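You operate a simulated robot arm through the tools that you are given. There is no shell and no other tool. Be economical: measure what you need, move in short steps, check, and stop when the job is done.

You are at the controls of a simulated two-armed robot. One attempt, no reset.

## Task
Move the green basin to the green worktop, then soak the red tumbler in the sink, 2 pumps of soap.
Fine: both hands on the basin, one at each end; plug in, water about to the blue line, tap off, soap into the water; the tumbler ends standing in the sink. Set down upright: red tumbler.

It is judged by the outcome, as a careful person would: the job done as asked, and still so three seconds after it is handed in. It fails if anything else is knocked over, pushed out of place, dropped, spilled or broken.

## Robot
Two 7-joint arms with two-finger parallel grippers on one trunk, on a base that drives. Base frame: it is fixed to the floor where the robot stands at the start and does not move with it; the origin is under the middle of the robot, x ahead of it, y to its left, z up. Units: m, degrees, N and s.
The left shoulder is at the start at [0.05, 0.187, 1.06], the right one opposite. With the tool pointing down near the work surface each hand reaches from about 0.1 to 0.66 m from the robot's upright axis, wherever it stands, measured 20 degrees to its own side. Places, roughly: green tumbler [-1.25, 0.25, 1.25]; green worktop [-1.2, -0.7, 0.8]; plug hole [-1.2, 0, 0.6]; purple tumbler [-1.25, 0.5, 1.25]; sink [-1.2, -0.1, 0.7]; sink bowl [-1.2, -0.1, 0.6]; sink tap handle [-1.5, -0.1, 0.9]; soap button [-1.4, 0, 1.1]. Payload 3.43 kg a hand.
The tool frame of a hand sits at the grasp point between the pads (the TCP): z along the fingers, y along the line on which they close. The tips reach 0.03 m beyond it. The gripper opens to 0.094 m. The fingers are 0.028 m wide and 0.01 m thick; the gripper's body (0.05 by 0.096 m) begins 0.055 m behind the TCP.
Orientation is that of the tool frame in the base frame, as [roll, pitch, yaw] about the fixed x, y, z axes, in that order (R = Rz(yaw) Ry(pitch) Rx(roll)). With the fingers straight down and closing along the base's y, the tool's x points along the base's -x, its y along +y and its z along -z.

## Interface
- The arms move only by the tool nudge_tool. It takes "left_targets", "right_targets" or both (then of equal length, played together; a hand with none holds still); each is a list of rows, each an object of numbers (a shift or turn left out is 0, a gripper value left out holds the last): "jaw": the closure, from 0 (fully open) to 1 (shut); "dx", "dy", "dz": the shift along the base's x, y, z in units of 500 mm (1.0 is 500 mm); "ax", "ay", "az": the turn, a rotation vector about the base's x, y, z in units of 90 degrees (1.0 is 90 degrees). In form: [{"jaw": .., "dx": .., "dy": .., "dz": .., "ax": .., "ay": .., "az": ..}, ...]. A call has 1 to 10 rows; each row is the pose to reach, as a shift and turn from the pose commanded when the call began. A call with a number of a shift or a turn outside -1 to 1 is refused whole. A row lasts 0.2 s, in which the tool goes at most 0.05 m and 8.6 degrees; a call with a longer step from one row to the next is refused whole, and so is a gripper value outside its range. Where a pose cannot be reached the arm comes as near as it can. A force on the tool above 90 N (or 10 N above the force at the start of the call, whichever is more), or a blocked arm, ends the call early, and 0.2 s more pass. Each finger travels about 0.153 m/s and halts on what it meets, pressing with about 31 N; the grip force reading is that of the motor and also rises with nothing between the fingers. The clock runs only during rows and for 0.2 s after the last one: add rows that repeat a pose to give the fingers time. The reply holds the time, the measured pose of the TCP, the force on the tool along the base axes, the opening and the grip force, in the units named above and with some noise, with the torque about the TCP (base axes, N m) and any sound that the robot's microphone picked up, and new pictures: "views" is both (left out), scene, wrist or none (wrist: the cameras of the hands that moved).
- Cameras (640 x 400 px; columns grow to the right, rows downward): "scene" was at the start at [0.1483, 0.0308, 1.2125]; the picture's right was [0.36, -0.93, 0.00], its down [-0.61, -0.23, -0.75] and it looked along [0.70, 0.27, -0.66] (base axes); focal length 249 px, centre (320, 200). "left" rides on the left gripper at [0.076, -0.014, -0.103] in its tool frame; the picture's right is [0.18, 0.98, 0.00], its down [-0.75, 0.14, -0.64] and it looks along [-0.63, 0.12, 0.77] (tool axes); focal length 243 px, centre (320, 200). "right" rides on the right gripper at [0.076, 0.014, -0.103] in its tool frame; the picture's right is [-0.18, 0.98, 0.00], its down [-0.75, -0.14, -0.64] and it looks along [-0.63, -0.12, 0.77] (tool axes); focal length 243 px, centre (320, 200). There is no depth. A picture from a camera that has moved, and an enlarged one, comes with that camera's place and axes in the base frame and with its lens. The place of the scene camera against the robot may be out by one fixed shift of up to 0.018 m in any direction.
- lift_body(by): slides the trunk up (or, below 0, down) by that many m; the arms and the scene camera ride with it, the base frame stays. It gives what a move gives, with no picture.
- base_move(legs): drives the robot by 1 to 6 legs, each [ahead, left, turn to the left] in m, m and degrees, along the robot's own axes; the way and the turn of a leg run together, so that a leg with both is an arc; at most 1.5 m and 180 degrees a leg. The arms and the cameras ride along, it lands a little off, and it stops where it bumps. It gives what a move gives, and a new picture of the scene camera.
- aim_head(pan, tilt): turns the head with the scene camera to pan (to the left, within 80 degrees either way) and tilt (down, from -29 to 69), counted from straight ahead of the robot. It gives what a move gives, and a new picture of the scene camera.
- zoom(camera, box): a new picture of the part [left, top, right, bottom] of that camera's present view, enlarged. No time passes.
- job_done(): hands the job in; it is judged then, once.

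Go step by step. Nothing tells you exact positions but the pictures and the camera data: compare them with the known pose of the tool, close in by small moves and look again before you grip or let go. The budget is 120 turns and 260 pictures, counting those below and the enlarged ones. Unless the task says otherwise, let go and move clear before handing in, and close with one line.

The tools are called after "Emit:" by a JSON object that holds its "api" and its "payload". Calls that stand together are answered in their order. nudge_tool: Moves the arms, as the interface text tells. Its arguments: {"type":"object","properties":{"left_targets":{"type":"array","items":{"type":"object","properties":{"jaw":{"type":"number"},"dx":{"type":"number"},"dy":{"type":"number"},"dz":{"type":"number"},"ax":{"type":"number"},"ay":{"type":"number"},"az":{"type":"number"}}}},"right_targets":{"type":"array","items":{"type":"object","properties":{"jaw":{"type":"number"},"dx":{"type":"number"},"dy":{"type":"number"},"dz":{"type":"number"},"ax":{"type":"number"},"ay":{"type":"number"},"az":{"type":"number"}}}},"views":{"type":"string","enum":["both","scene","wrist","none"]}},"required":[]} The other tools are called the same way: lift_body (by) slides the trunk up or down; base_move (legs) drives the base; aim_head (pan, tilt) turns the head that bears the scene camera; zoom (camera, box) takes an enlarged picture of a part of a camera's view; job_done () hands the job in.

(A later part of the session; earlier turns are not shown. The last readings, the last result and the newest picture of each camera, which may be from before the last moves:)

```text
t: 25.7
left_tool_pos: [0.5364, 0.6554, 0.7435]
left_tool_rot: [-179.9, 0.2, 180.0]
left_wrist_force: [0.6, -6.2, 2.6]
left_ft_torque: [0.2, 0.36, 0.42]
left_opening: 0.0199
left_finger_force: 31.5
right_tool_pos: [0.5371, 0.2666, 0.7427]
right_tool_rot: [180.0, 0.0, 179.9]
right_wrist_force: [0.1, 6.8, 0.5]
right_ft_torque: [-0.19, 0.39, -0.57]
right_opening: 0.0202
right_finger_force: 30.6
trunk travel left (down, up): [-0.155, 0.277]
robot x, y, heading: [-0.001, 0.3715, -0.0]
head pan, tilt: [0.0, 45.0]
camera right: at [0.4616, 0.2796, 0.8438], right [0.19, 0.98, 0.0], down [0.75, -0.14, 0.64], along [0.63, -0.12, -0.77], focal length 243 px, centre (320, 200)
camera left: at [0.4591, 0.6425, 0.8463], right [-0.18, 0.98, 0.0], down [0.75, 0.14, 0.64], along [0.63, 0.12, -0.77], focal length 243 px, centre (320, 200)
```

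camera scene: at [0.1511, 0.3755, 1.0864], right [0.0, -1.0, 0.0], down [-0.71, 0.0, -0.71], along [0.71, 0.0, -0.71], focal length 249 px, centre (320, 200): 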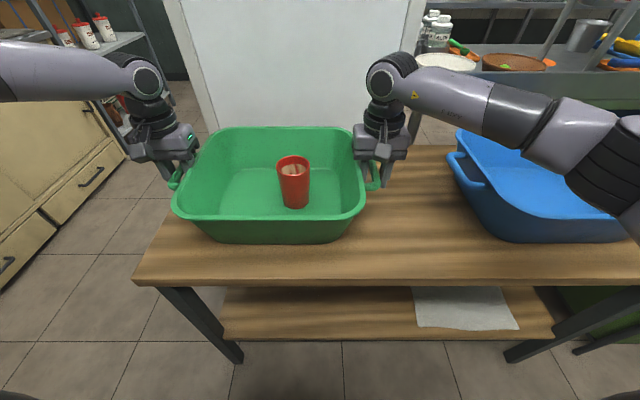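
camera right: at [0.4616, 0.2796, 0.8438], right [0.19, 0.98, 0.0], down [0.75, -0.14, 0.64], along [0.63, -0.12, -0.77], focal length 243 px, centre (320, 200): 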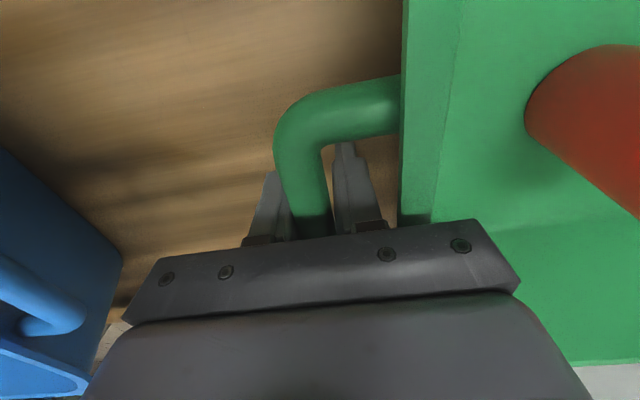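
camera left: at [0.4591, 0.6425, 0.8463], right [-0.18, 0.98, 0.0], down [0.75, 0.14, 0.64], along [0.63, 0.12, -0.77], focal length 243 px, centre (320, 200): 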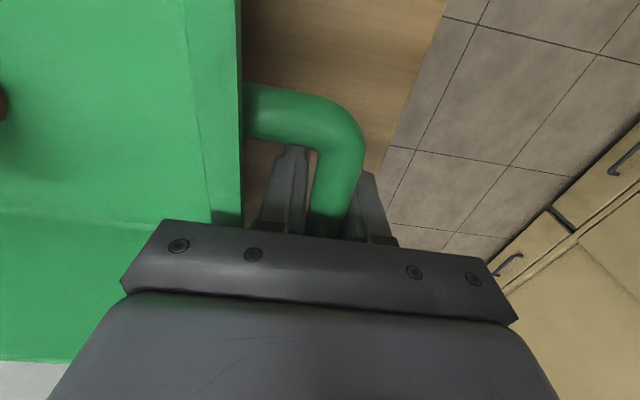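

The pads now cover the bar well, so I'll lift with the trunk again, first by a small amount.

Emit:
{"api": "lift_body", "payload": {"by": 0.04}}

Emit:
{"api": "aim_head", "payload": {"pan": 0, "tilt": 45}}

```text
t: 26.6
left_tool_pos: [0.5364, 0.6566, 0.7814]
left_tool_rot: [-179.9, 0.1, 179.8]
left_wrist_force: [-0.8, -10.2, -2.9]
left_ft_torque: [0.3, -0.07, 0.39]
left_opening: 0.02
left_finger_force: 30.7
right_tool_pos: [0.5375, 0.2658, 0.7818]
right_tool_rot: [179.8, 0.0, 179.9]
right_wrist_force: [0.8, 9.5, -1.9]
right_ft_torque: [-0.29, 0.1, -0.54]
right_opening: 0.0202
right_finger_force: 31.5
trunk travel left (down, up): [-0.195, 0.237]
robot x, y, heading: [-0.0029, 0.3761, -0.4]
head pan, tilt: [0.0, 45.0]
```

```text
t: 27.1
left_tool_pos: [0.5357, 0.6553, 0.7829]
left_tool_rot: [-179.9, 0.1, 180.0]
left_wrist_force: [-0.7, -11.7, -2.1]
left_ft_torque: [0.34, 0.05, 0.47]
left_opening: 0.0199
left_finger_force: 31.3
right_tool_pos: [0.5378, 0.2653, 0.7804]
right_tool_rot: [179.9, 0.0, 179.9]
right_wrist_force: [0.9, 12.6, -1.4]
right_ft_torque: [-0.38, -0.04, -0.53]
right_opening: 0.0201
right_finger_force: 30.7
trunk travel left (down, up): [-0.195, 0.237]
robot x, y, heading: [-0.0015, 0.378, -0.1]
head pan, tilt: [0.0, 45.0]
camera scene: at [0.1517, 0.3756, 1.1268], right [0.0, -1.0, 0.0], down [-0.71, 0.0, -0.71], along [0.71, 0.0, -0.71], focal length 249 px, centre (320, 200)
```

scene: 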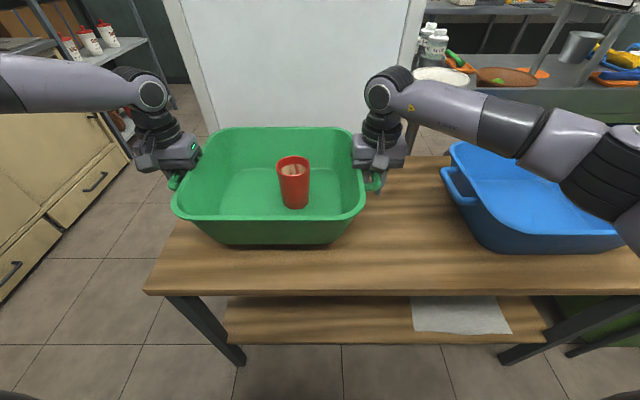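

The basin is lifted and level with a steady grip. I'll raise it well above the worktop height and turn left to look at the sink side.

Emit:
{"api": "lift_body", "payload": {"by": 0.17}}

Emit:
{"api": "base_move", "payload": {"legs": [[-0.1, 0, 0], [0, 0, 90]]}}

Emit:
{"api": "aim_head", "payload": {"pan": 60, "tilt": 25}}

```text
t: 29.1
left_tool_pos: [0.536, 0.656, 0.9524]
left_tool_rot: [-179.9, 0.0, 179.9]
left_wrist_force: [-0.9, -16.8, -1.9]
left_ft_torque: [0.5, 0.06, 0.44]
left_opening: 0.0201
left_finger_force: 31.0
right_tool_pos: [0.5375, 0.2652, 0.9506]
right_tool_rot: [179.9, 0.1, 179.9]
right_wrist_force: [0.4, 17.2, -1.8]
right_ft_torque: [-0.53, 0.02, -0.54]
right_opening: 0.0201
right_finger_force: 31.0
trunk travel left (down, up): [-0.365, 0.067]
robot x, y, heading: [0.0019, 0.3761, -0.3]
head pan, tilt: [0.0, 45.0]
```

```text
t: 34.0
left_tool_pos: [-0.3798, 0.9123, 0.9523]
left_tool_rot: [-180.0, 0.2, -90.3]
left_wrist_force: [19.9, 0.0, -1.5]
left_ft_torque: [0.06, 0.55, 0.39]
left_opening: 0.0201
left_finger_force: 31.3
right_tool_pos: [0.0122, 0.9118, 0.9507]
right_tool_rot: [-179.9, -0.1, -90.3]
right_wrist_force: [-19.1, 1.3, -3.0]
right_ft_torque: [-0.05, -0.6, -0.53]
right_opening: 0.0202
right_finger_force: 31.0
trunk travel left (down, up): [-0.365, 0.067]
robot x, y, heading: [-0.0944, 0.3771, 89.5]
head pan, tilt: [0.0, 45.0]
camera scene: at [-0.0873, 0.5162, 1.2968], right [1.0, -0.01, 0.0], down [0.0, -0.71, -0.71], along [0.0, 0.71, -0.71], focal length 249 px, centre (320, 200)
```

scene: 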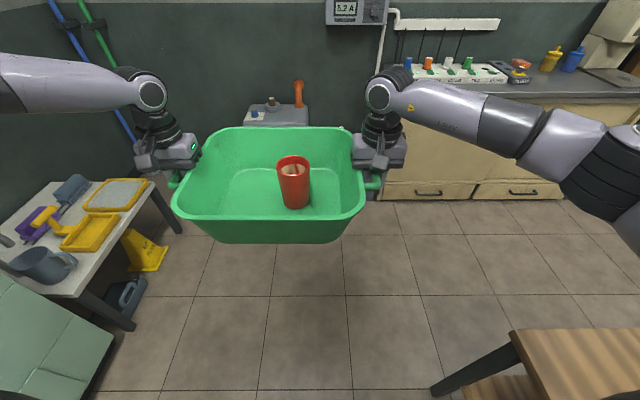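

```text
t: 35.3
left_tool_pos: [-0.3782, 0.9117, 0.9537]
left_tool_rot: [-179.9, 0.1, -90.3]
left_wrist_force: [2.4, -0.9, -1.9]
left_ft_torque: [-0.05, 0.09, 0.43]
left_opening: 0.0198
left_finger_force: 30.8
right_tool_pos: [0.0118, 0.9126, 0.9514]
right_tool_rot: [-180.0, 0.1, -90.3]
right_wrist_force: [-2.2, 0.1, -2.5]
right_ft_torque: [-0.03, -0.04, -0.52]
right_opening: 0.0204
right_finger_force: 31.1
trunk travel left (down, up): [-0.365, 0.067]
robot x, y, heading: [-0.0992, 0.3725, 89.8]
head pan, tilt: [60.0, 25.0]
camera scene: at [-0.1672, 0.4815, 1.3274], right [0.51, 0.86, 0.0], down [0.36, -0.21, -0.91], along [-0.78, 0.46, -0.42], focal length 249 px, centre (320, 200)
```

scene: 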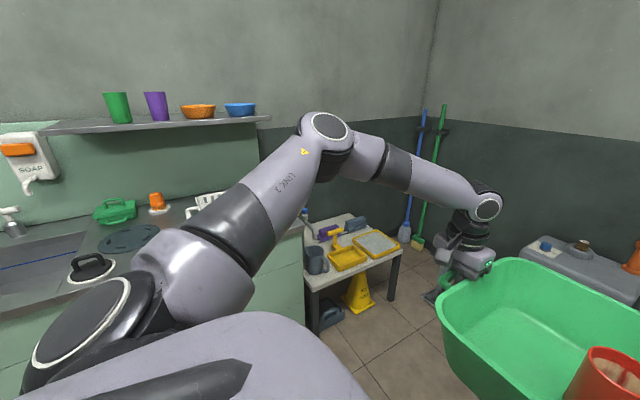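

A side table sits to the left front, so I'll back up along -y to the open middle of the room before finishing the turn to face the sink.

Emit:
{"api": "base_move", "payload": {"legs": [[-0.5, 0, 0], [0, 0, 90]]}}

Emit:
{"api": "aim_head", "payload": {"pan": 30, "tilt": 25}}

```text
t: 42.1
left_tool_pos: [-0.6411, -0.3914, 0.952]
left_tool_rot: [-179.9, 0.1, -0.9]
left_wrist_force: [-0.6, 3.5, -1.8]
left_ft_torque: [-0.1, 0.06, 0.38]
left_opening: 0.02
left_finger_force: 30.8
right_tool_pos: [-0.6379, -0.0036, 0.9512]
right_tool_rot: [179.8, 0.0, -0.9]
right_wrist_force: [-0.8, -4.0, -1.9]
right_ft_torque: [0.13, -0.09, -0.49]
right_opening: 0.0203
right_finger_force: 31.4
trunk travel left (down, up): [-0.365, 0.067]
robot x, y, heading: [-0.103, -0.1174, 179.1]
head pan, tilt: [60.0, 25.0]
camera scene: at [-0.1975, -0.1963, 1.3274], right [-0.86, 0.51, 0.0], down [0.22, 0.36, -0.91], along [-0.47, -0.78, -0.42], focal length 249 px, centre (320, 200)
```

scene: 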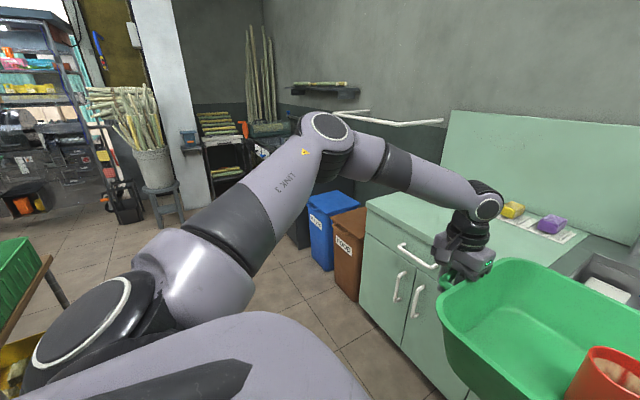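

```text
t: 43.0
left_tool_pos: [-0.6424, -0.392, 0.9528]
left_tool_rot: [-179.9, 0.0, -0.8]
left_wrist_force: [0.3, 1.3, -2.3]
left_ft_torque: [-0.05, -0.02, 0.38]
left_opening: 0.02
left_finger_force: 31.4
right_tool_pos: [-0.6367, -0.001, 0.9517]
right_tool_rot: [179.9, 0.0, -0.9]
right_wrist_force: [-0.7, -1.3, -1.6]
right_ft_torque: [0.03, -0.04, -0.52]
right_opening: 0.0203
right_finger_force: 31.1
trunk travel left (down, up): [-0.365, 0.067]
robot x, y, heading: [-0.1023, -0.1172, 179.4]
head pan, tilt: [30.0, 25.0]
camera scene: at [-0.2307, -0.162, 1.3274], right [-0.49, 0.87, 0.0], down [0.37, 0.21, -0.91], along [-0.79, -0.44, -0.42], focal length 249 px, centre (320, 200)
```

scene: 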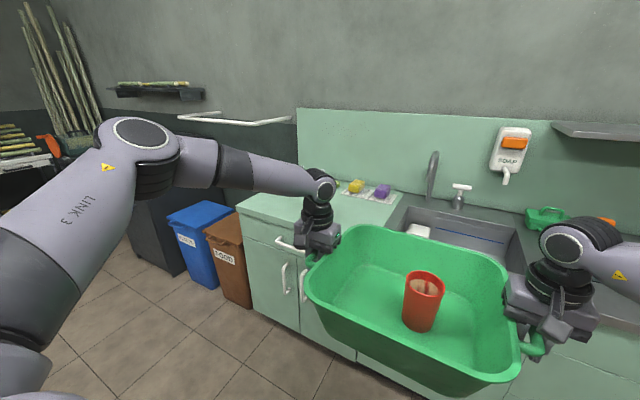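

I'm facing the sink counter now, with the worktop left of the sink at about y -0.98..-0.4 and its front edge at x≈-0.93. I'll drive sideways to line up, then come closer.

Emit:
{"api": "base_move", "payload": {"legs": [[0, 0.58, 0.7], [0.25, 0, 0]]}}

Emit:
{"api": "aim_head", "payload": {"pan": 0, "tilt": 45}}

Emit:
{"api": "aim_head", "payload": {"pan": -45, "tilt": 35}}

```text
t: 47.7
left_tool_pos: [-0.8931, -0.9733, 0.951]
left_tool_rot: [-179.7, 0.1, -0.2]
left_wrist_force: [0.4, 1.7, -1.3]
left_ft_torque: [-0.04, 0.03, 0.43]
left_opening: 0.0198
left_finger_force: 31.0
right_tool_pos: [-0.8931, -0.5841, 0.9511]
right_tool_rot: [179.9, -0.1, -0.1]
right_wrist_force: [-0.5, -1.1, -2.5]
right_ft_torque: [0.03, -0.04, -0.5]
right_opening: 0.0201
right_finger_force: 30.5
trunk travel left (down, up): [-0.365, 0.067]
robot x, y, heading: [-0.3566, -0.6938, 179.7]
head pan, tilt: [30.0, 25.0]
camera scene: at [-0.4847, -0.7385, 1.3273], right [-0.5, 0.87, 0.0], down [0.37, 0.21, -0.91], along [-0.79, -0.45, -0.42], focal length 249 px, centre (320, 200)
```

scene: 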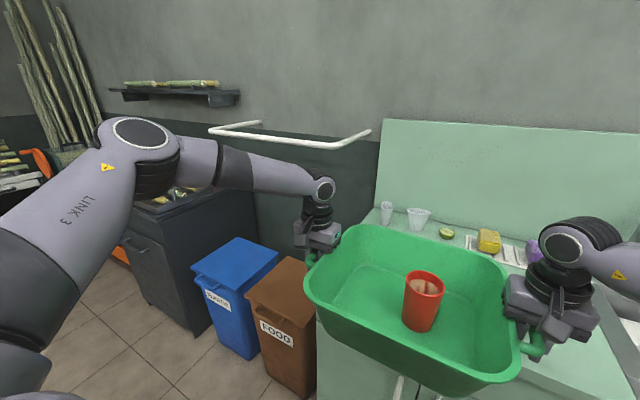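

```text
t: 48.7
left_tool_pos: [-0.8928, -0.9733, 0.9538]
left_tool_rot: [-179.8, 0.0, -0.1]
left_wrist_force: [-0.4, 1.0, -1.7]
left_ft_torque: [-0.01, -0.03, 0.43]
left_opening: 0.0202
left_finger_force: 31.4
right_tool_pos: [-0.8932, -0.5843, 0.9511]
right_tool_rot: [179.8, 0.1, -0.2]
right_wrist_force: [-0.7, -0.5, -2.2]
right_ft_torque: [0.01, 0.01, -0.51]
right_opening: 0.0199
right_finger_force: 30.7
trunk travel left (down, up): [-0.365, 0.067]
robot x, y, heading: [-0.3579, -0.6956, 179.7]
head pan, tilt: [0.0, 45.0]
camera scene: at [-0.4854, -0.6925, 1.2969], right [0.0, 1.0, 0.0], down [0.71, 0.0, -0.71], along [-0.71, 0.0, -0.71], focal length 249 px, centre (320, 200)
```

scene: 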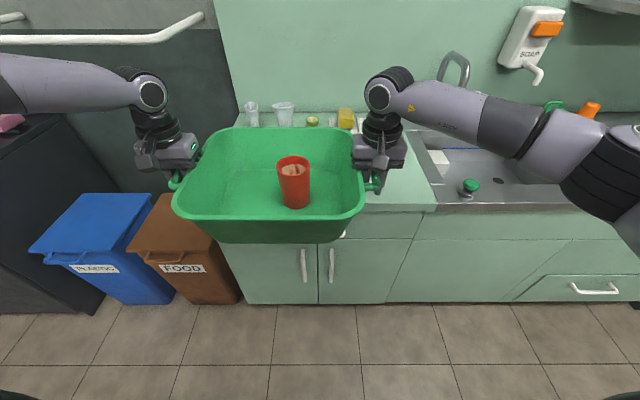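

```text
t: 49.8
left_tool_pos: [-0.8929, -0.9733, 0.9531]
left_tool_rot: [-180.0, 0.0, -0.1]
left_wrist_force: [0.0, 0.8, -1.8]
left_ft_torque: [-0.03, -0.02, 0.37]
left_opening: 0.0202
left_finger_force: 30.5
right_tool_pos: [-0.8932, -0.584, 0.9509]
right_tool_rot: [179.9, -0.1, -0.2]
right_wrist_force: [-0.1, -0.6, -2.4]
right_ft_torque: [0.0, 0.01, -0.48]
right_opening: 0.0199
right_finger_force: 31.0
trunk travel left (down, up): [-0.365, 0.067]
robot x, y, heading: [-0.3569, -0.6966, 180.1]
head pan, tilt: [-45.0, 35.0]
camera scene: at [-0.4662, -0.6303, 1.3116], right [0.71, 0.71, 0.0], down [0.4, -0.41, -0.82], along [-0.58, 0.58, -0.57], focal length 249 px, centre (320, 200)
```

scene: 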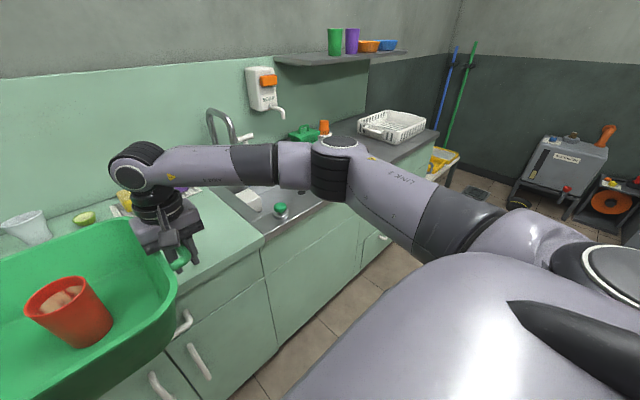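

The worktop is at about z 0.82 with its front edge at x≈-0.92, and the cups and sponges sit at x≲-1.33. I'll set the basin down centred near (-1.09, -0.72).

Emit:
{"api": "base_move", "payload": {"legs": [[0, -0.06, 0], [0.195, 0, 0]]}}

Emit:
{"api": "lift_body", "payload": {"by": -0.035}}

Emit:
{"api": "aim_head", "payload": {"pan": 0, "tilt": 45}}

```text
t: 51.9
left_tool_pos: [-1.0872, -0.9121, 0.9518]
left_tool_rot: [-179.8, 0.0, -0.2]
left_wrist_force: [-0.2, 0.2, -2.9]
left_ft_torque: [-0.05, 0.03, 0.39]
left_opening: 0.0201
left_finger_force: 30.5
right_tool_pos: [-1.0883, -0.5232, 0.9509]
right_tool_rot: [179.8, -0.1, -0.2]
right_wrist_force: [-0.1, -0.9, -2.6]
right_ft_torque: [0.06, -0.05, -0.48]
right_opening: 0.0202
right_finger_force: 30.5
trunk travel left (down, up): [-0.365, 0.067]
robot x, y, heading: [-0.5536, -0.6326, 179.7]
head pan, tilt: [-45.0, 35.0]
camera scene: at [-0.662, -0.5692, 1.3116], right [0.71, 0.7, 0.0], down [0.4, -0.41, -0.82], along [-0.58, 0.58, -0.57], focal length 249 px, centre (320, 200)
```

scene: 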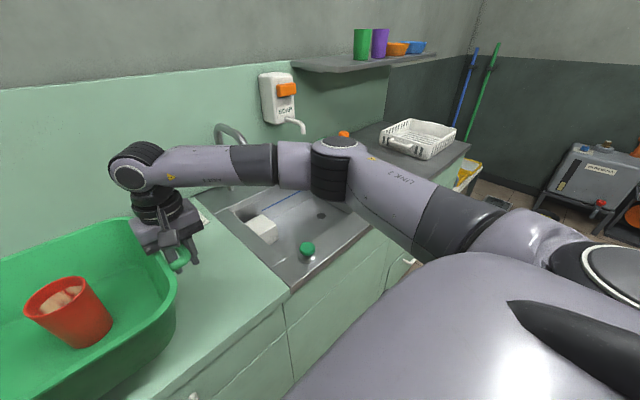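

```text
t: 52.7
left_tool_pos: [-1.0883, -0.9124, 0.9183]
left_tool_rot: [-179.9, 0.0, -0.2]
left_wrist_force: [-0.3, 1.6, -1.4]
left_ft_torque: [-0.02, 0.02, 0.39]
left_opening: 0.0201
left_finger_force: 31.8
right_tool_pos: [-1.0883, -0.5215, 0.9154]
right_tool_rot: [179.9, 0.0, -0.2]
right_wrist_force: [-0.7, 0.3, -2.2]
right_ft_torque: [0.01, 0.01, -0.53]
right_opening: 0.0202
right_finger_force: 30.5
trunk travel left (down, up): [-0.33, 0.102]
robot x, y, heading: [-0.5503, -0.6313, 179.8]
head pan, tilt: [-45.0, 35.0]
```

```text
t: 53.9
left_tool_pos: [-1.0872, -0.9125, 0.9162]
left_tool_rot: [-179.9, -0.1, -0.1]
left_wrist_force: [1.0, 1.4, -2.6]
left_ft_torque: [-0.02, -0.03, 0.38]
left_opening: 0.02
left_finger_force: 31.4
right_tool_pos: [-1.0887, -0.5228, 0.9166]
right_tool_rot: [180.0, 0.1, -0.2]
right_wrist_force: [0.2, -1.2, -2.6]
right_ft_torque: [0.04, 0.05, -0.5]
right_opening: 0.02
right_finger_force: 31.3
trunk travel left (down, up): [-0.33, 0.102]
robot x, y, heading: [-0.5527, -0.6288, 179.6]
head pan, tilt: [0.0, 45.0]
camera scene: at [-0.6806, -0.6313, 1.2619], right [0.0, 1.0, 0.0], down [0.71, 0.0, -0.71], along [-0.71, 0.0, -0.71], focal length 249 px, centre (320, 200)
```

scene: 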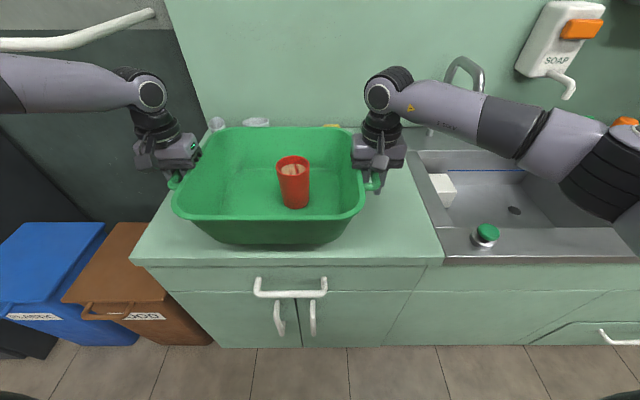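

The basin is over the worktop with clearance all round. I'll lower in small steps and watch the force.

Emit:
{"api": "lift_body", "payload": {"by": -0.02}}

Emit:
{"api": "lift_body", "payload": {"by": -0.012}}

```text
t: 54.5
left_tool_pos: [-1.0864, -0.9123, 0.8976]
left_tool_rot: [-179.8, 0.1, -0.3]
left_wrist_force: [0.3, 0.9, -2.3]
left_ft_torque: [0.0, -0.06, 0.35]
left_opening: 0.0199
left_finger_force: 31.4
right_tool_pos: [-1.087, -0.5229, 0.8956]
right_tool_rot: [179.9, 0.0, -0.2]
right_wrist_force: [-0.9, -0.9, -2.4]
right_ft_torque: [0.04, 0.01, -0.49]
right_opening: 0.0201
right_finger_force: 31.1
trunk travel left (down, up): [-0.31, 0.122]
robot x, y, heading: [-0.5515, -0.6335, 179.6]
head pan, tilt: [0.0, 45.0]
```

```text
t: 55.1
left_tool_pos: [-1.0875, -0.9118, 0.8862]
left_tool_rot: [-179.9, 0.1, -0.2]
left_wrist_force: [0.4, 1.4, -2.0]
left_ft_torque: [-0.04, -0.02, 0.41]
left_opening: 0.0201
left_finger_force: 31.2
right_tool_pos: [-1.089, -0.5231, 0.8848]
right_tool_rot: [179.8, 0.0, -0.2]
right_wrist_force: [0.3, 0.4, -1.6]
right_ft_torque: [0.02, 0.01, -0.47]
right_opening: 0.0199
right_finger_force: 31.0
trunk travel left (down, up): [-0.298, 0.134]
robot x, y, heading: [-0.5528, -0.6347, 179.5]
head pan, tilt: [0.0, 45.0]
```

Not down yet (bottom is about 0.823), so I'll keep stepping.

Emit:
{"api": "lift_body", "payload": {"by": -0.01}}

Emit:
{"api": "aim_head", "payload": {"pan": 0, "tilt": 46}}

```text
t: 55.7
left_tool_pos: [-1.0871, -0.9123, 0.8758]
left_tool_rot: [-179.9, 0.2, -0.2]
left_wrist_force: [-0.1, 0.1, -1.8]
left_ft_torque: [-0.02, 0.04, 0.38]
left_opening: 0.0202
left_finger_force: 31.7
right_tool_pos: [-1.0877, -0.5231, 0.874]
right_tool_rot: [179.9, -0.1, -0.2]
right_wrist_force: [0.2, -1.2, -2.1]
right_ft_torque: [0.0, -0.02, -0.49]
right_opening: 0.0198
right_finger_force: 31.6
trunk travel left (down, up): [-0.288, 0.144]
robot x, y, heading: [-0.5474, -0.6314, 180.0]
head pan, tilt: [0.0, 45.0]
```

```text
t: 56.3
left_tool_pos: [-1.0877, -0.9128, 0.8761]
left_tool_rot: [-179.9, 0.0, -0.2]
left_wrist_force: [1.0, 1.2, -1.8]
left_ft_torque: [-0.03, 0.0, 0.42]
left_opening: 0.0201
left_finger_force: 30.9
right_tool_pos: [-1.089, -0.5229, 0.8741]
right_tool_rot: [179.9, 0.0, -0.2]
right_wrist_force: [0.2, -1.1, -1.5]
right_ft_torque: [0.01, -0.01, -0.45]
right_opening: 0.02
right_finger_force: 30.8
trunk travel left (down, up): [-0.288, 0.144]
robot x, y, heading: [-0.5552, -0.6319, 179.9]
head pan, tilt: [0.0, 46.0]
camera scene: at [-0.6797, -0.6314, 1.2184], right [0.0, 1.0, 0.0], down [0.72, 0.0, -0.69], along [-0.69, 0.0, -0.72], focal length 249 px, centre (320, 200)
```

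scene: 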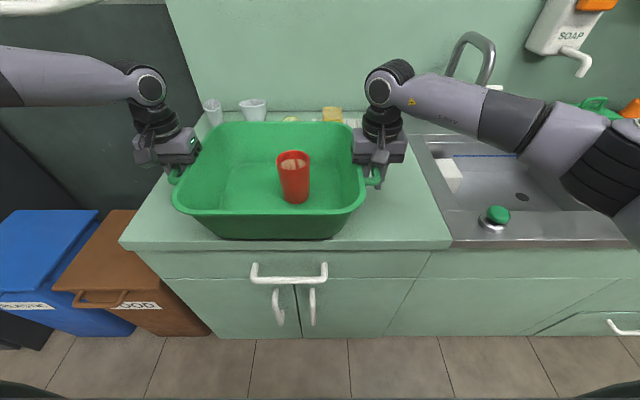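

Emit:
{"api": "lift_body", "payload": {"by": -0.008}}

Emit:
{"api": "lift_body", "payload": {"by": -0.006}}

```text
t: 56.9
left_tool_pos: [-1.0883, -0.9127, 0.8676]
left_tool_rot: [-179.9, 0.1, -0.3]
left_wrist_force: [0.3, 1.7, -1.3]
left_ft_torque: [-0.03, -0.01, 0.38]
left_opening: 0.02
left_finger_force: 30.8
right_tool_pos: [-1.0888, -0.5227, 0.8656]
right_tool_rot: [179.9, 0.0, -0.2]
right_wrist_force: [-0.5, -0.9, -2.0]
right_ft_torque: [0.04, 0.01, -0.47]
right_opening: 0.02
right_finger_force: 30.9
trunk travel left (down, up): [-0.28, 0.152]
robot x, y, heading: [-0.5506, -0.6328, 179.7]
head pan, tilt: [0.0, 46.0]
```

```text
t: 57.4
left_tool_pos: [-1.0879, -0.9117, 0.8625]
left_tool_rot: [-179.9, 0.2, -0.2]
left_wrist_force: [-1.2, 0.1, 5.6]
left_ft_torque: [0.03, -0.84, 0.36]
left_opening: 0.0199
left_finger_force: 31.4
right_tool_pos: [-1.0883, -0.5232, 0.8629]
right_tool_rot: [179.8, 0.1, -0.2]
right_wrist_force: [-2.1, 0.0, 4.7]
right_ft_torque: [0.02, -0.49, -0.47]
right_opening: 0.0198
right_finger_force: 31.4
trunk travel left (down, up): [-0.274, 0.158]
robot x, y, heading: [-0.5532, -0.632, 179.4]
head pan, tilt: [0.0, 46.0]
```

The basin touched down with the worktop at z≈0.80. I'll open both grippers and rise off.

Emit:
{"api": "nudge_tool", "payload": {"left_targets": [{"jaw": 0.62}, {"jaw": 0.62}, {"jaw": 0.62, "dz": 0.06}, {"jaw": 0.62, "dz": 0.14}, {"jaw": 0.62, "dz": 0.22}, {"jaw": 0.62, "dz": 0.3}], "right_targets": [{"jaw": 0.62}, {"jaw": 0.62}, {"jaw": 0.62, "dz": 0.06}, {"jaw": 0.62, "dz": 0.14}, {"jaw": 0.62, "dz": 0.22}, {"jaw": 0.62, "dz": 0.3}], "views": "scene"}}

```text
t: 58.8
left_tool_pos: [-1.0879, -0.9127, 1.0142]
left_tool_rot: [-179.9, 0.0, -0.3]
left_wrist_force: [0.3, -0.3, -0.4]
left_ft_torque: [0.02, 0.03, -0.01]
left_opening: 0.0361
left_finger_force: 0.1
right_tool_pos: [-1.0877, -0.5229, 1.0107]
right_tool_rot: [179.9, 0.0, -0.2]
right_wrist_force: [-0.5, -0.9, 0.5]
right_ft_torque: [-0.01, -0.01, -0.01]
right_opening: 0.0356
right_finger_force: 0.0
trunk travel left (down, up): [-0.274, 0.158]
robot x, y, heading: [-0.5511, -0.6335, 179.9]
head pan, tilt: [0.0, 46.0]
camera scene: at [-0.679, -0.6315, 1.2045], right [0.0, 1.0, 0.0], down [0.72, 0.0, -0.69], along [-0.69, 0.0, -0.72], focal length 249 px, centre (320, 200)
```

scene: 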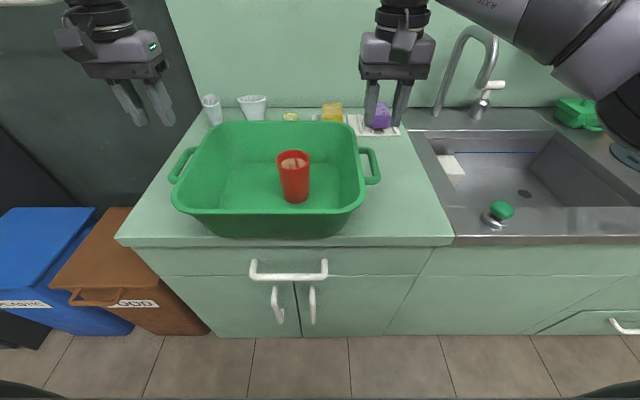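

The basin is standing on the worktop. I'll move over to the sink for a good look at plug, tap, line and soap.

Emit:
{"api": "base_move", "payload": {"legs": [[0, -0.55, 0]]}}

Emit:
{"api": "aim_head", "payload": {"pan": 0, "tilt": 35}}

```text
t: 62.0
left_tool_pos: [-1.084, -0.3659, 1.0122]
left_tool_rot: [-179.9, 0.1, 0.1]
left_wrist_force: [0.1, -0.4, 0.4]
left_ft_torque: [0.02, -0.03, -0.02]
left_opening: 0.0357
left_finger_force: 0.0
right_tool_pos: [-1.0886, 0.0236, 1.0103]
right_tool_rot: [180.0, 0.0, 0.1]
right_wrist_force: [-0.5, 0.4, 0.0]
right_ft_torque: [0.01, -0.01, 0.0]
right_opening: 0.0357
right_finger_force: 0.0
trunk travel left (down, up): [-0.274, 0.158]
robot x, y, heading: [-0.5505, -0.0823, -179.9]
head pan, tilt: [0.0, 46.0]
camera scene: at [-0.6788, -0.0822, 1.2045], right [0.0, 1.0, 0.0], down [0.72, 0.0, -0.69], along [-0.69, 0.0, -0.72], focal length 249 px, centre (320, 200)
```

scene: 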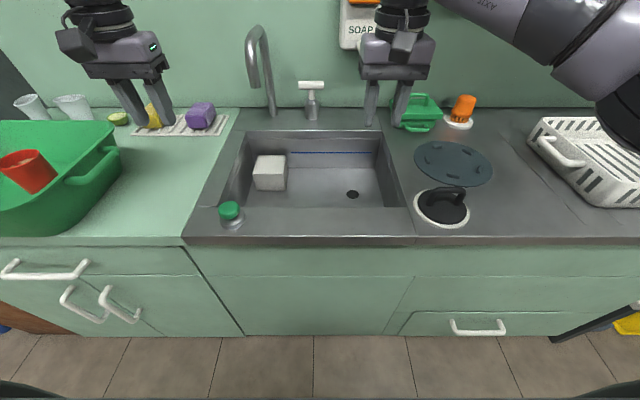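

```text
t: 62.7
left_tool_pos: [-1.0855, -0.3656, 1.013]
left_tool_rot: [-179.9, 0.0, 0.2]
left_wrist_force: [0.7, 0.1, 0.0]
left_ft_torque: [0.01, -0.03, 0.01]
left_opening: 0.0354
left_finger_force: 0.1
right_tool_pos: [-1.0882, 0.023, 1.0106]
right_tool_rot: [179.8, 0.0, 0.1]
right_wrist_force: [-0.9, -0.8, 0.6]
right_ft_torque: [0.01, 0.02, 0.02]
right_opening: 0.0356
right_finger_force: 0.1
trunk travel left (down, up): [-0.274, 0.158]
robot x, y, heading: [-0.5487, -0.0792, -179.6]
head pan, tilt: [0.0, 35.0]
camera scene: at [-0.6863, -0.0825, 1.2207], right [0.0, 1.0, 0.0], down [0.57, 0.0, -0.82], along [-0.82, 0.0, -0.57], focal length 249 px, centre (320, 200)
```

scene: 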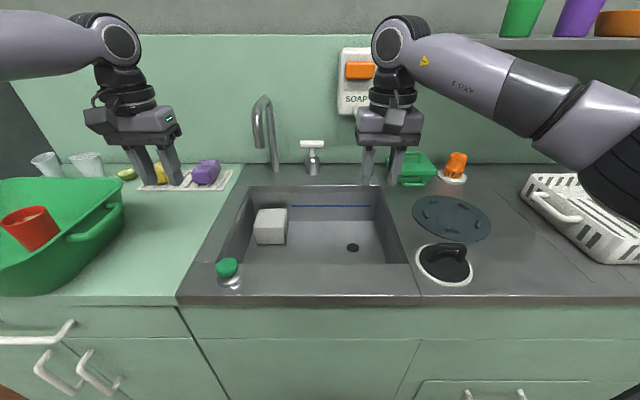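

I can see several plug-like things: a green-topped piece on the front rim, a black-knobbed disc, and an orange-topped piece. I'll zoom in on them.

Emit:
{"api": "zoom", "payload": {"camera": "scene", "box": [180, 170, 420, 320]}}

Emit:
{"api": "zoom", "payload": {"camera": "scene", "box": [360, 140, 520, 300]}}

Emit:
{"api": "zoom", "payload": {"camera": "scene", "box": [230, 30, 430, 190]}}

```text
2.67 times, centred on (300, 245) of scene
camera zoom: at [-0.6863, -0.0825, 1.2207], right [0.0, 1.0, 0.0], down [0.57, 0.0, -0.82], along [-0.82, 0.0, -0.57], focal length 663 px, centre (373, 80)
```

zoom: 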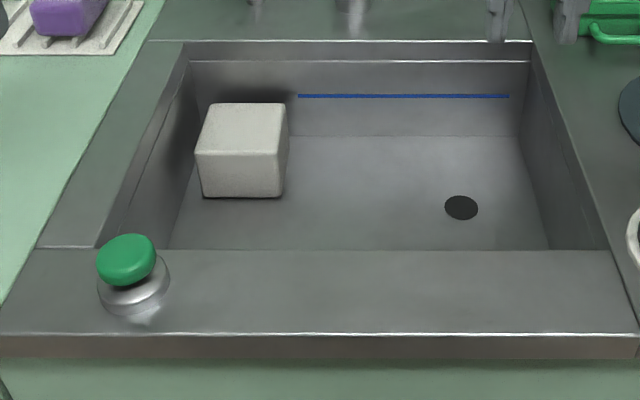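

```text
2.50 times, centred on (440, 220) of scene
camera zoom: at [-0.6863, -0.0825, 1.2207], right [0.0, 1.0, 0.0], down [0.57, 0.0, -0.82], along [-0.82, 0.0, -0.57], focal length 622 px, centre (20, 150)
```

zoom: 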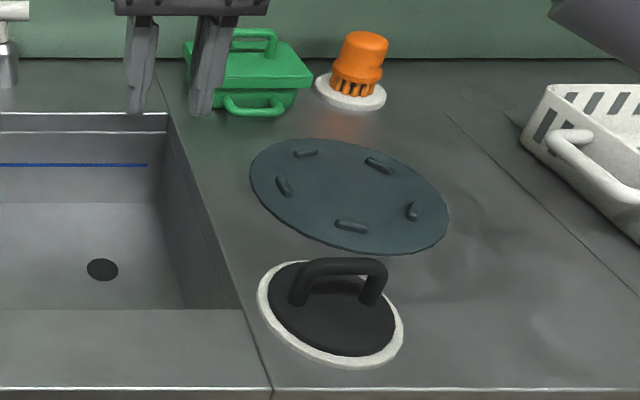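

```text
2.50 times, centred on (330, 110) of scene
camera zoom: at [-0.6863, -0.0825, 1.2207], right [0.0, 1.0, 0.0], down [0.57, 0.0, -0.82], along [-0.82, 0.0, -0.57], focal length 622 px, centre (295, 425)
```

zoom: 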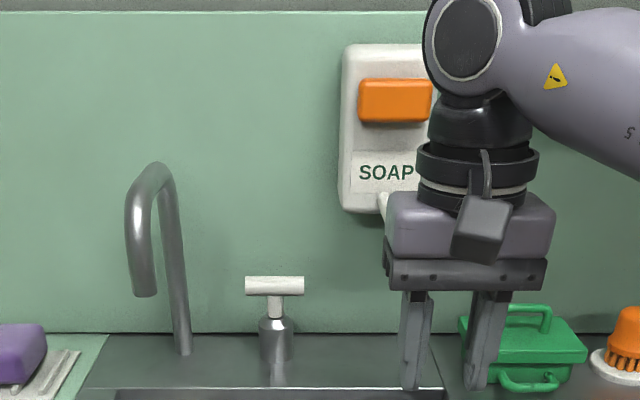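

The green-knobbed stopper on the sink's front rim (about 5.5 cm wide) fits the 4 cm plug hole, so I take it as the plug. I'll bring the left hand over it for a close look.

Emit:
{"api": "nudge_tool", "payload": {"left_targets": [{"dx": 0.04, "dy": 0.05, "jaw": 0.3}, {"dx": 0.08, "dy": 0.1}, {"dx": 0.12, "dy": 0.15, "dz": -0.02}, {"dx": 0.15, "dy": 0.196, "dz": -0.08}, {"dx": 0.15, "dy": 0.196, "dz": -0.1}]}}

```text
t: 63.9
left_tool_pos: [-1.0109, -0.2665, 0.9624]
left_tool_rot: [-179.8, 0.2, 0.2]
left_wrist_force: [0.7, 0.4, -0.1]
left_ft_torque: [0.03, 0.0, -0.02]
left_opening: 0.0656
left_finger_force: 0.0
right_tool_pos: [-1.0877, 0.0221, 1.0086]
right_tool_rot: [179.9, -0.1, 0.0]
right_wrist_force: [0.1, 0.0, 1.3]
right_ft_torque: [-0.02, -0.01, -0.02]
right_opening: 0.0359
right_finger_force: 0.0
trunk travel left (down, up): [-0.274, 0.158]
robot x, y, heading: [-0.5528, -0.0877, -180.2]
head pan, tilt: [0.0, 35.0]
camera scene: at [-0.6864, -0.0825, 1.2207], right [0.0, 1.0, 0.0], down [0.57, 0.0, -0.82], along [-0.82, 0.0, -0.57], focal length 249 px, centre (320, 200)
camera left: at [-0.9349, -0.2525, 1.0656], right [0.19, -0.98, 0.0], down [-0.75, -0.15, 0.64], along [-0.63, -0.12, -0.77], focal length 243 px, centre (320, 200)
```

scene: 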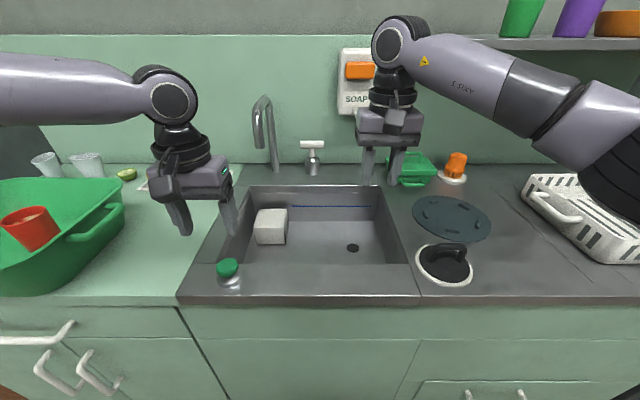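
left: 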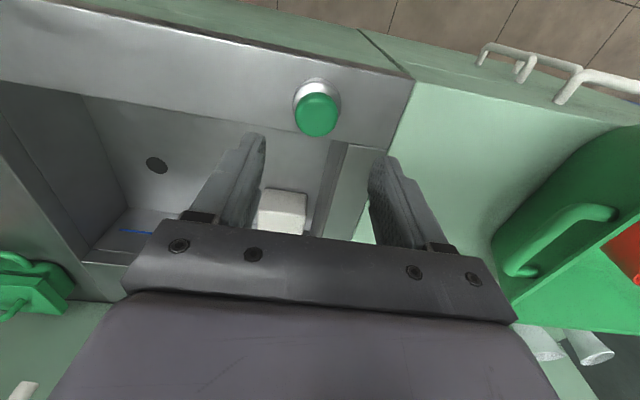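

Emit:
{"api": "zoom", "payload": {"camera": "left", "box": [260, 60, 380, 150]}}

Emit:
{"api": "zoom", "payload": {"camera": "scene", "box": [200, 250, 260, 300]}}

Emit:
{"api": "zoom", "payload": {"camera": "scene", "box": [405, 230, 485, 295]}}

```text
4.44 times, centred on (320, 105) of left
camera zoom: at [-0.9349, -0.2525, 1.0656], right [0.19, -0.98, 0.0], down [-0.75, -0.15, 0.64], along [-0.63, -0.12, -0.77], focal length 1078 px, centre (320, 622)
```

zoom: 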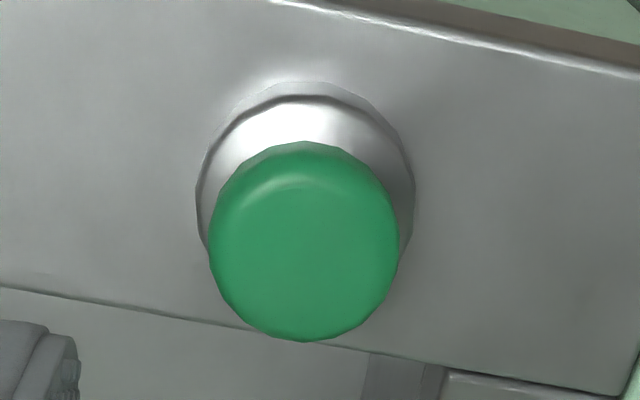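

```text
8.00 times, centred on (230, 275) of scene
camera zoom: at [-0.6864, -0.0825, 1.2207], right [0.0, 1.0, 0.0], down [0.57, 0.0, -0.82], along [-0.82, 0.0, -0.57], focal length 1990 px, centre (1040, -400)
```

zoom: 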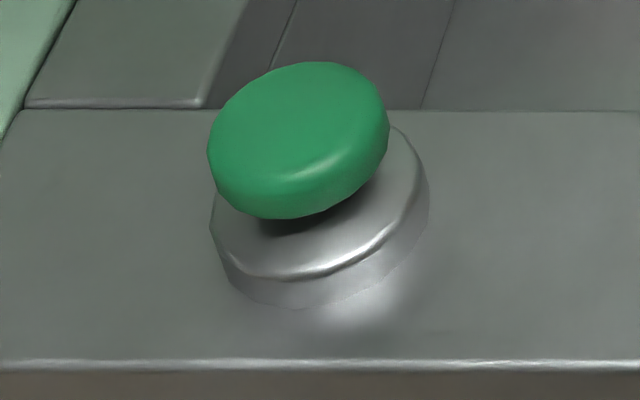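

```text
6.15 times, centred on (445, 262) of scene
camera zoom: at [-0.6864, -0.0825, 1.2207], right [0.0, 1.0, 0.0], down [0.57, 0.0, -0.82], along [-0.82, 0.0, -0.57], focal length 1530 px, centre (-449, -185)
```

zoom: 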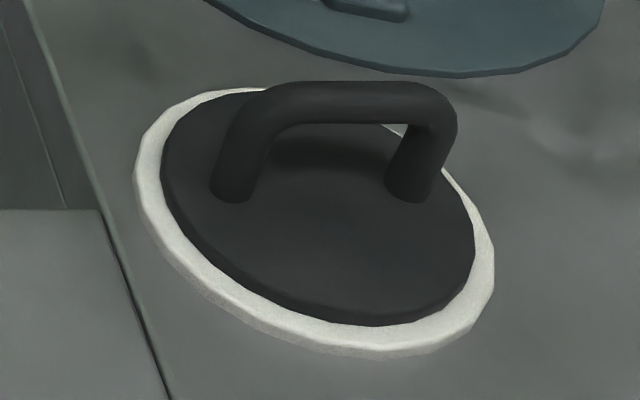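

The stopper tapers toward the bottom and has a knob to grip, so it is the plug. The plug hole is far ahead (x≈-1.27), so I'll see how much closer the base can get to the counter.

Emit:
{"api": "base_move", "payload": {"legs": [[0.1, 0, 0]]}}

Emit:
{"api": "aim_head", "payload": {"pan": 0, "tilt": 50}}

```text
t: 65.1
left_tool_pos: [-1.1113, -0.2689, 0.9614]
left_tool_rot: [-179.9, 0.1, 0.2]
left_wrist_force: [-0.4, -0.3, 0.3]
left_ft_torque: [0.0, -0.02, 0.02]
left_opening: 0.0656
left_finger_force: 0.0
right_tool_pos: [-1.1886, 0.0232, 1.011]
right_tool_rot: [179.9, 0.0, 0.2]
right_wrist_force: [-0.5, 1.1, 0.0]
right_ft_torque: [0.04, 0.03, -0.03]
right_opening: 0.0358
right_finger_force: 0.2
trunk travel left (down, up): [-0.274, 0.158]
robot x, y, heading: [-0.6505, -0.0818, -179.9]
head pan, tilt: [0.0, 35.0]
camera scene: at [-0.7867, -0.0828, 1.2206], right [0.0, 1.0, 0.0], down [0.57, 0.0, -0.82], along [-0.82, 0.0, -0.57], focal length 249 px, centre (320, 200)
```

scene: 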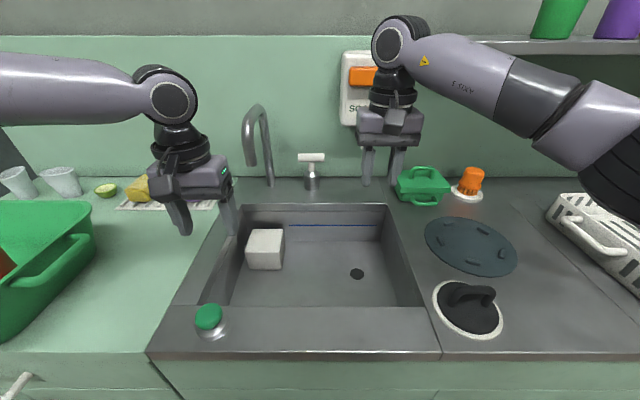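

```text
t: 65.8
left_tool_pos: [-1.1101, -0.2686, 0.963]
left_tool_rot: [-179.9, 0.1, 0.2]
left_wrist_force: [-0.7, 0.1, -0.3]
left_ft_torque: [-0.01, 0.01, 0.0]
left_opening: 0.0654
left_finger_force: 0.1
right_tool_pos: [-1.1882, 0.022, 1.0101]
right_tool_rot: [179.9, 0.0, 0.2]
right_wrist_force: [0.8, -0.5, 0.1]
right_ft_torque: [0.01, 0.0, -0.01]
right_opening: 0.036
right_finger_force: 0.0
trunk travel left (down, up): [-0.274, 0.158]
robot x, y, heading: [-0.6509, -0.081, -180.0]
head pan, tilt: [0.0, 50.0]
camera scene: at [-0.7751, -0.0827, 1.199], right [0.0, 1.0, 0.0], down [0.77, 0.0, -0.64], along [-0.64, 0.0, -0.77], focal length 249 px, centre (320, 200)
```

scene: 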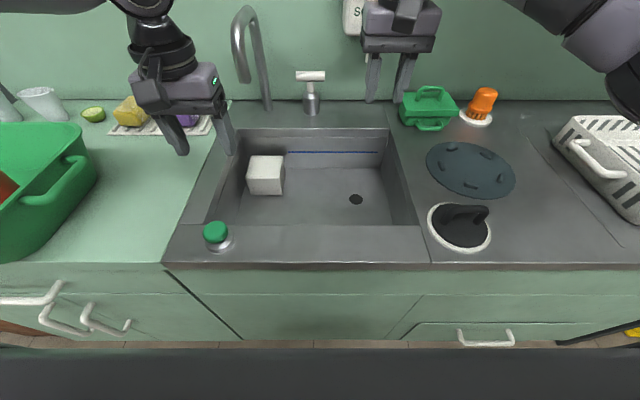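

The base fits closer with room to spare. I'll shift left so the right hand can take the plug, later the tap and soap too, and move the left hand aside.

Emit:
{"api": "base_move", "payload": {"legs": [[0.03, 0.13, 0]]}}

Emit:
{"api": "nudge_tool", "payload": {"left_targets": [{"dy": -0.06, "dz": 0.04}, {"dy": -0.12, "dz": 0.08}, {"dy": -0.18, "dz": 0.1}, {"dx": 0.06, "dy": -0.22, "dz": 0.1}, {"dx": 0.12, "dy": -0.26, "dz": 0.1}, {"dx": 0.18, "dy": -0.3, "dz": 0.1}], "right_targets": [{"dx": 0, "jaw": 0.3}, {"dx": 0.08}, {"dx": 0.16, "dy": -0.05}, {"dx": 0.24, "dy": -0.12, "dz": -0.02}, {"dx": 0.32, "dy": -0.19, "dz": -0.06}, {"dx": 0.4, "dy": -0.24, "dz": -0.1}]}}

```text
t: 67.3
left_tool_pos: [-1.1277, -0.3963, 0.9622]
left_tool_rot: [-179.7, 0.1, 0.0]
left_wrist_force: [-0.7, -0.8, -1.1]
left_ft_torque: [0.01, -0.03, -0.04]
left_opening: 0.0655
left_finger_force: 0.0
right_tool_pos: [-1.204, -0.1057, 1.0104]
right_tool_rot: [179.9, 0.0, 0.0]
right_wrist_force: [0.0, 0.0, -0.1]
right_ft_torque: [-0.02, 0.01, 0.0]
right_opening: 0.0357
right_finger_force: 0.1
trunk travel left (down, up): [-0.274, 0.158]
robot x, y, heading: [-0.6652, -0.2169, 179.7]
head pan, tilt: [0.0, 50.0]
stopped in leg 1: the robot was blocked; the commanded pose is now the measured one
camera scene: at [-0.7918, -0.2128, 1.199], right [0.0, 1.0, 0.0], down [0.77, 0.0, -0.64], along [-0.64, 0.0, -0.77], focal length 249 px, centre (320, 200)
```

scene: 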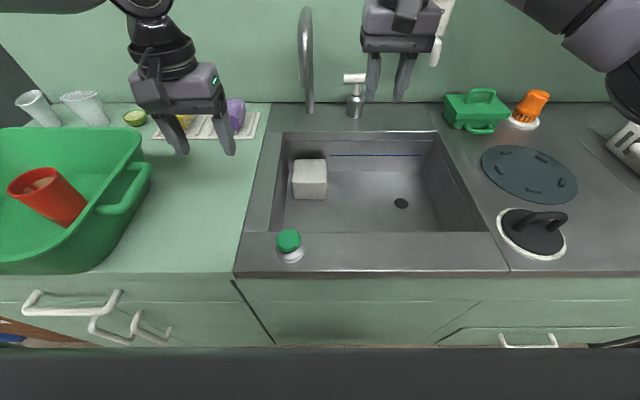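

```text
refused: row 4 steps farther than a row can; nothing moved
```

The base limit is x≈-0.665. I'll redo the hand move with smaller steps.

Emit:
{"api": "nudge_tool", "payload": {"left_targets": [{"dy": -0.05, "dz": 0.03}, {"dy": -0.1, "dz": 0.06}, {"dy": -0.15, "dz": 0.08}, {"dx": 0.04, "dy": -0.19, "dz": 0.1}, {"dx": 0.08, "dy": -0.23, "dz": 0.1}, {"dx": 0.12, "dy": -0.26, "dz": 0.1}, {"dx": 0.12, "dy": -0.26, "dz": 0.1}, {"dx": 0.12, "dy": -0.26, "dz": 0.1}], "right_targets": [{"dx": 0.06, "jaw": 0.3}, {"dx": 0.12, "dy": -0.04}, {"dx": 0.18, "dy": -0.1}, {"dx": 0.24, "dy": -0.16}, {"dx": 0.3, "dy": -0.22}, {"dx": 0.36, "dy": -0.28}, {"dx": 0.374, "dy": -0.318, "dz": -0.08}, {"dx": 0.374, "dy": -0.318, "dz": -0.16}]}}

```text
t: 69.1
left_tool_pos: [-1.0683, -0.5276, 1.0127]
left_tool_rot: [-179.9, 0.0, -0.1]
left_wrist_force: [-0.5, -0.7, 0.2]
left_ft_torque: [0.01, 0.01, 0.0]
left_opening: 0.0658
left_finger_force: 0.0
right_tool_pos: [-1.0192, -0.264, 0.9298]
right_tool_rot: [179.9, 0.0, -0.2]
right_wrist_force: [0.1, 0.3, 0.0]
right_ft_torque: [0.01, -0.01, 0.01]
right_opening: 0.0655
right_finger_force: 0.1
trunk travel left (down, up): [-0.274, 0.158]
robot x, y, heading: [-0.6684, -0.216, 179.9]
head pan, tilt: [0.0, 50.0]
camera scene: at [-0.7921, -0.213, 1.199], right [0.0, 1.0, 0.0], down [0.77, 0.0, -0.64], along [-0.64, 0.0, -0.77], focal length 249 px, centre (320, 200)
camera right: at [-0.9412, -0.2792, 1.0323], right [-0.19, -0.98, 0.0], down [-0.75, 0.14, 0.64], along [-0.63, 0.12, -0.77], focal length 243 px, centre (320, 200)
camera left: at [-0.9927, -0.5124, 1.1153], right [0.18, -0.98, 0.0], down [-0.75, -0.14, 0.64], along [-0.63, -0.12, -0.77], focal length 243 px, centre (320, 200)
```

scene: 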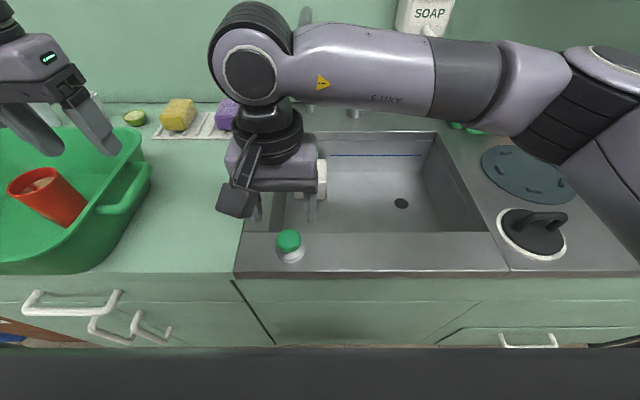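
right: 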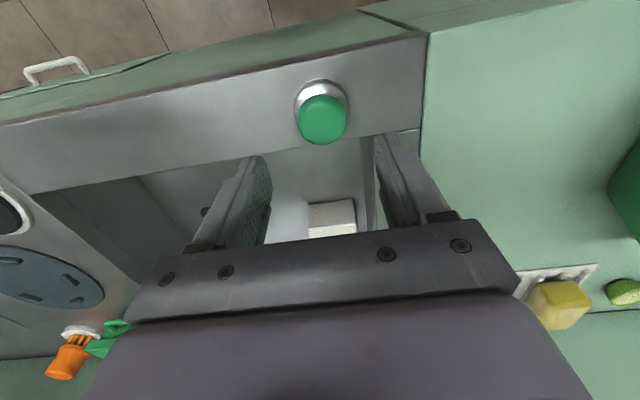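
left: 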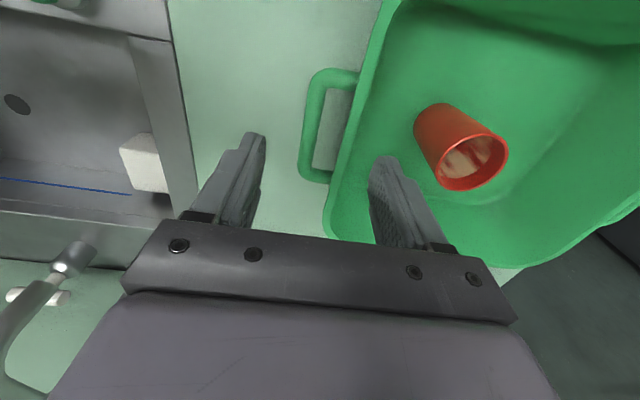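

The knob is right below the right hand at about (-1.014, -0.266), top near z 0.845. I'll descend to grip just the knob.

Emit:
{"api": "nudge_tool", "payload": {"right_targets": [{"dx": 0.01, "dy": -0.004, "dz": -0.06}, {"dx": 0.01, "dy": -0.004, "dz": -0.11}, {"dx": 0.01, "dy": -0.004, "dz": -0.15}], "views": "both"}}

Emit:
{"api": "zoom", "payload": {"camera": "scene", "box": [230, 170, 350, 280]}}

```text
t: 69.9
left_tool_pos: [-1.0678, -0.5266, 1.0128]
left_tool_rot: [-180.0, 0.1, 0.0]
left_wrist_force: [0.4, -0.1, 0.6]
left_ft_torque: [0.0, 0.01, -0.05]
left_opening: 0.0656
left_finger_force: 0.1
right_tool_pos: [-1.0117, -0.266, 0.8559]
right_tool_rot: [179.8, 0.0, 0.0]
right_wrist_force: [-0.1, -0.3, 0.3]
right_ft_torque: [0.0, -0.01, -0.01]
right_opening: 0.0657
right_finger_force: 0.0
trunk travel left (down, up): [-0.274, 0.158]
robot x, y, heading: [-0.6691, -0.2159, 180.0]
head pan, tilt: [0.0, 50.0]
camera scene: at [-0.7919, -0.2131, 1.199], right [0.0, 1.0, 0.0], down [0.77, 0.0, -0.64], along [-0.64, 0.0, -0.77], focal length 249 px, centre (320, 200)
camera right: at [-0.9355, -0.2808, 0.9579], right [-0.19, -0.98, 0.0], down [-0.75, 0.14, 0.64], along [-0.63, 0.12, -0.77], focal length 243 px, centre (320, 200)
```

scene: 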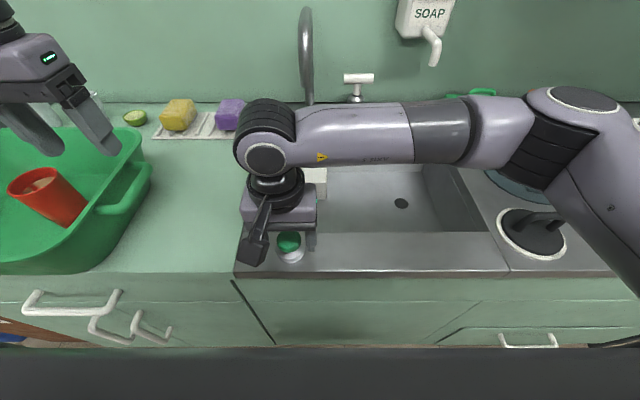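
right: 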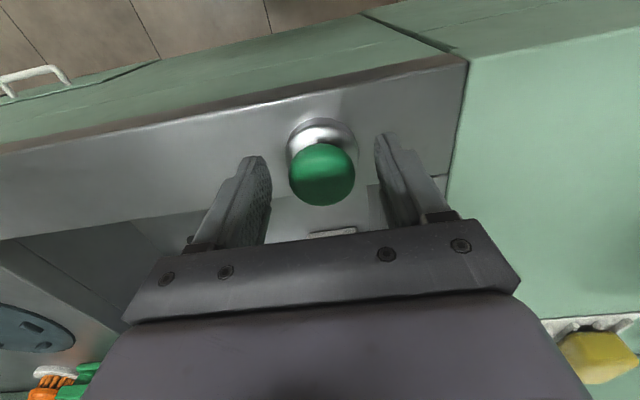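

```text
3.64 times, centred on (290, 225) of scene
camera zoom: at [-0.7919, -0.2131, 1.199], right [0.0, 1.0, 0.0], down [0.77, 0.0, -0.64], along [-0.64, 0.0, -0.77], focal length 904 px, centre (429, 109)
```

zoom: 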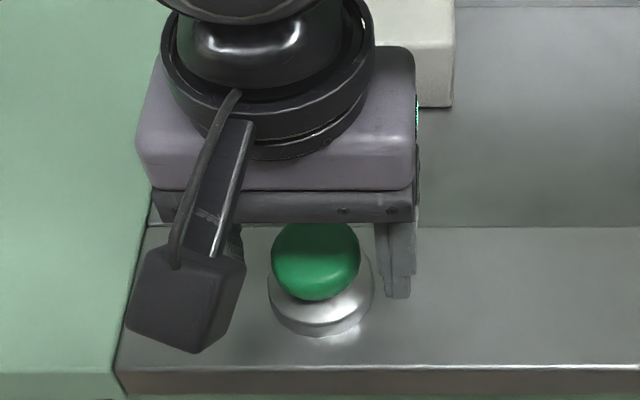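

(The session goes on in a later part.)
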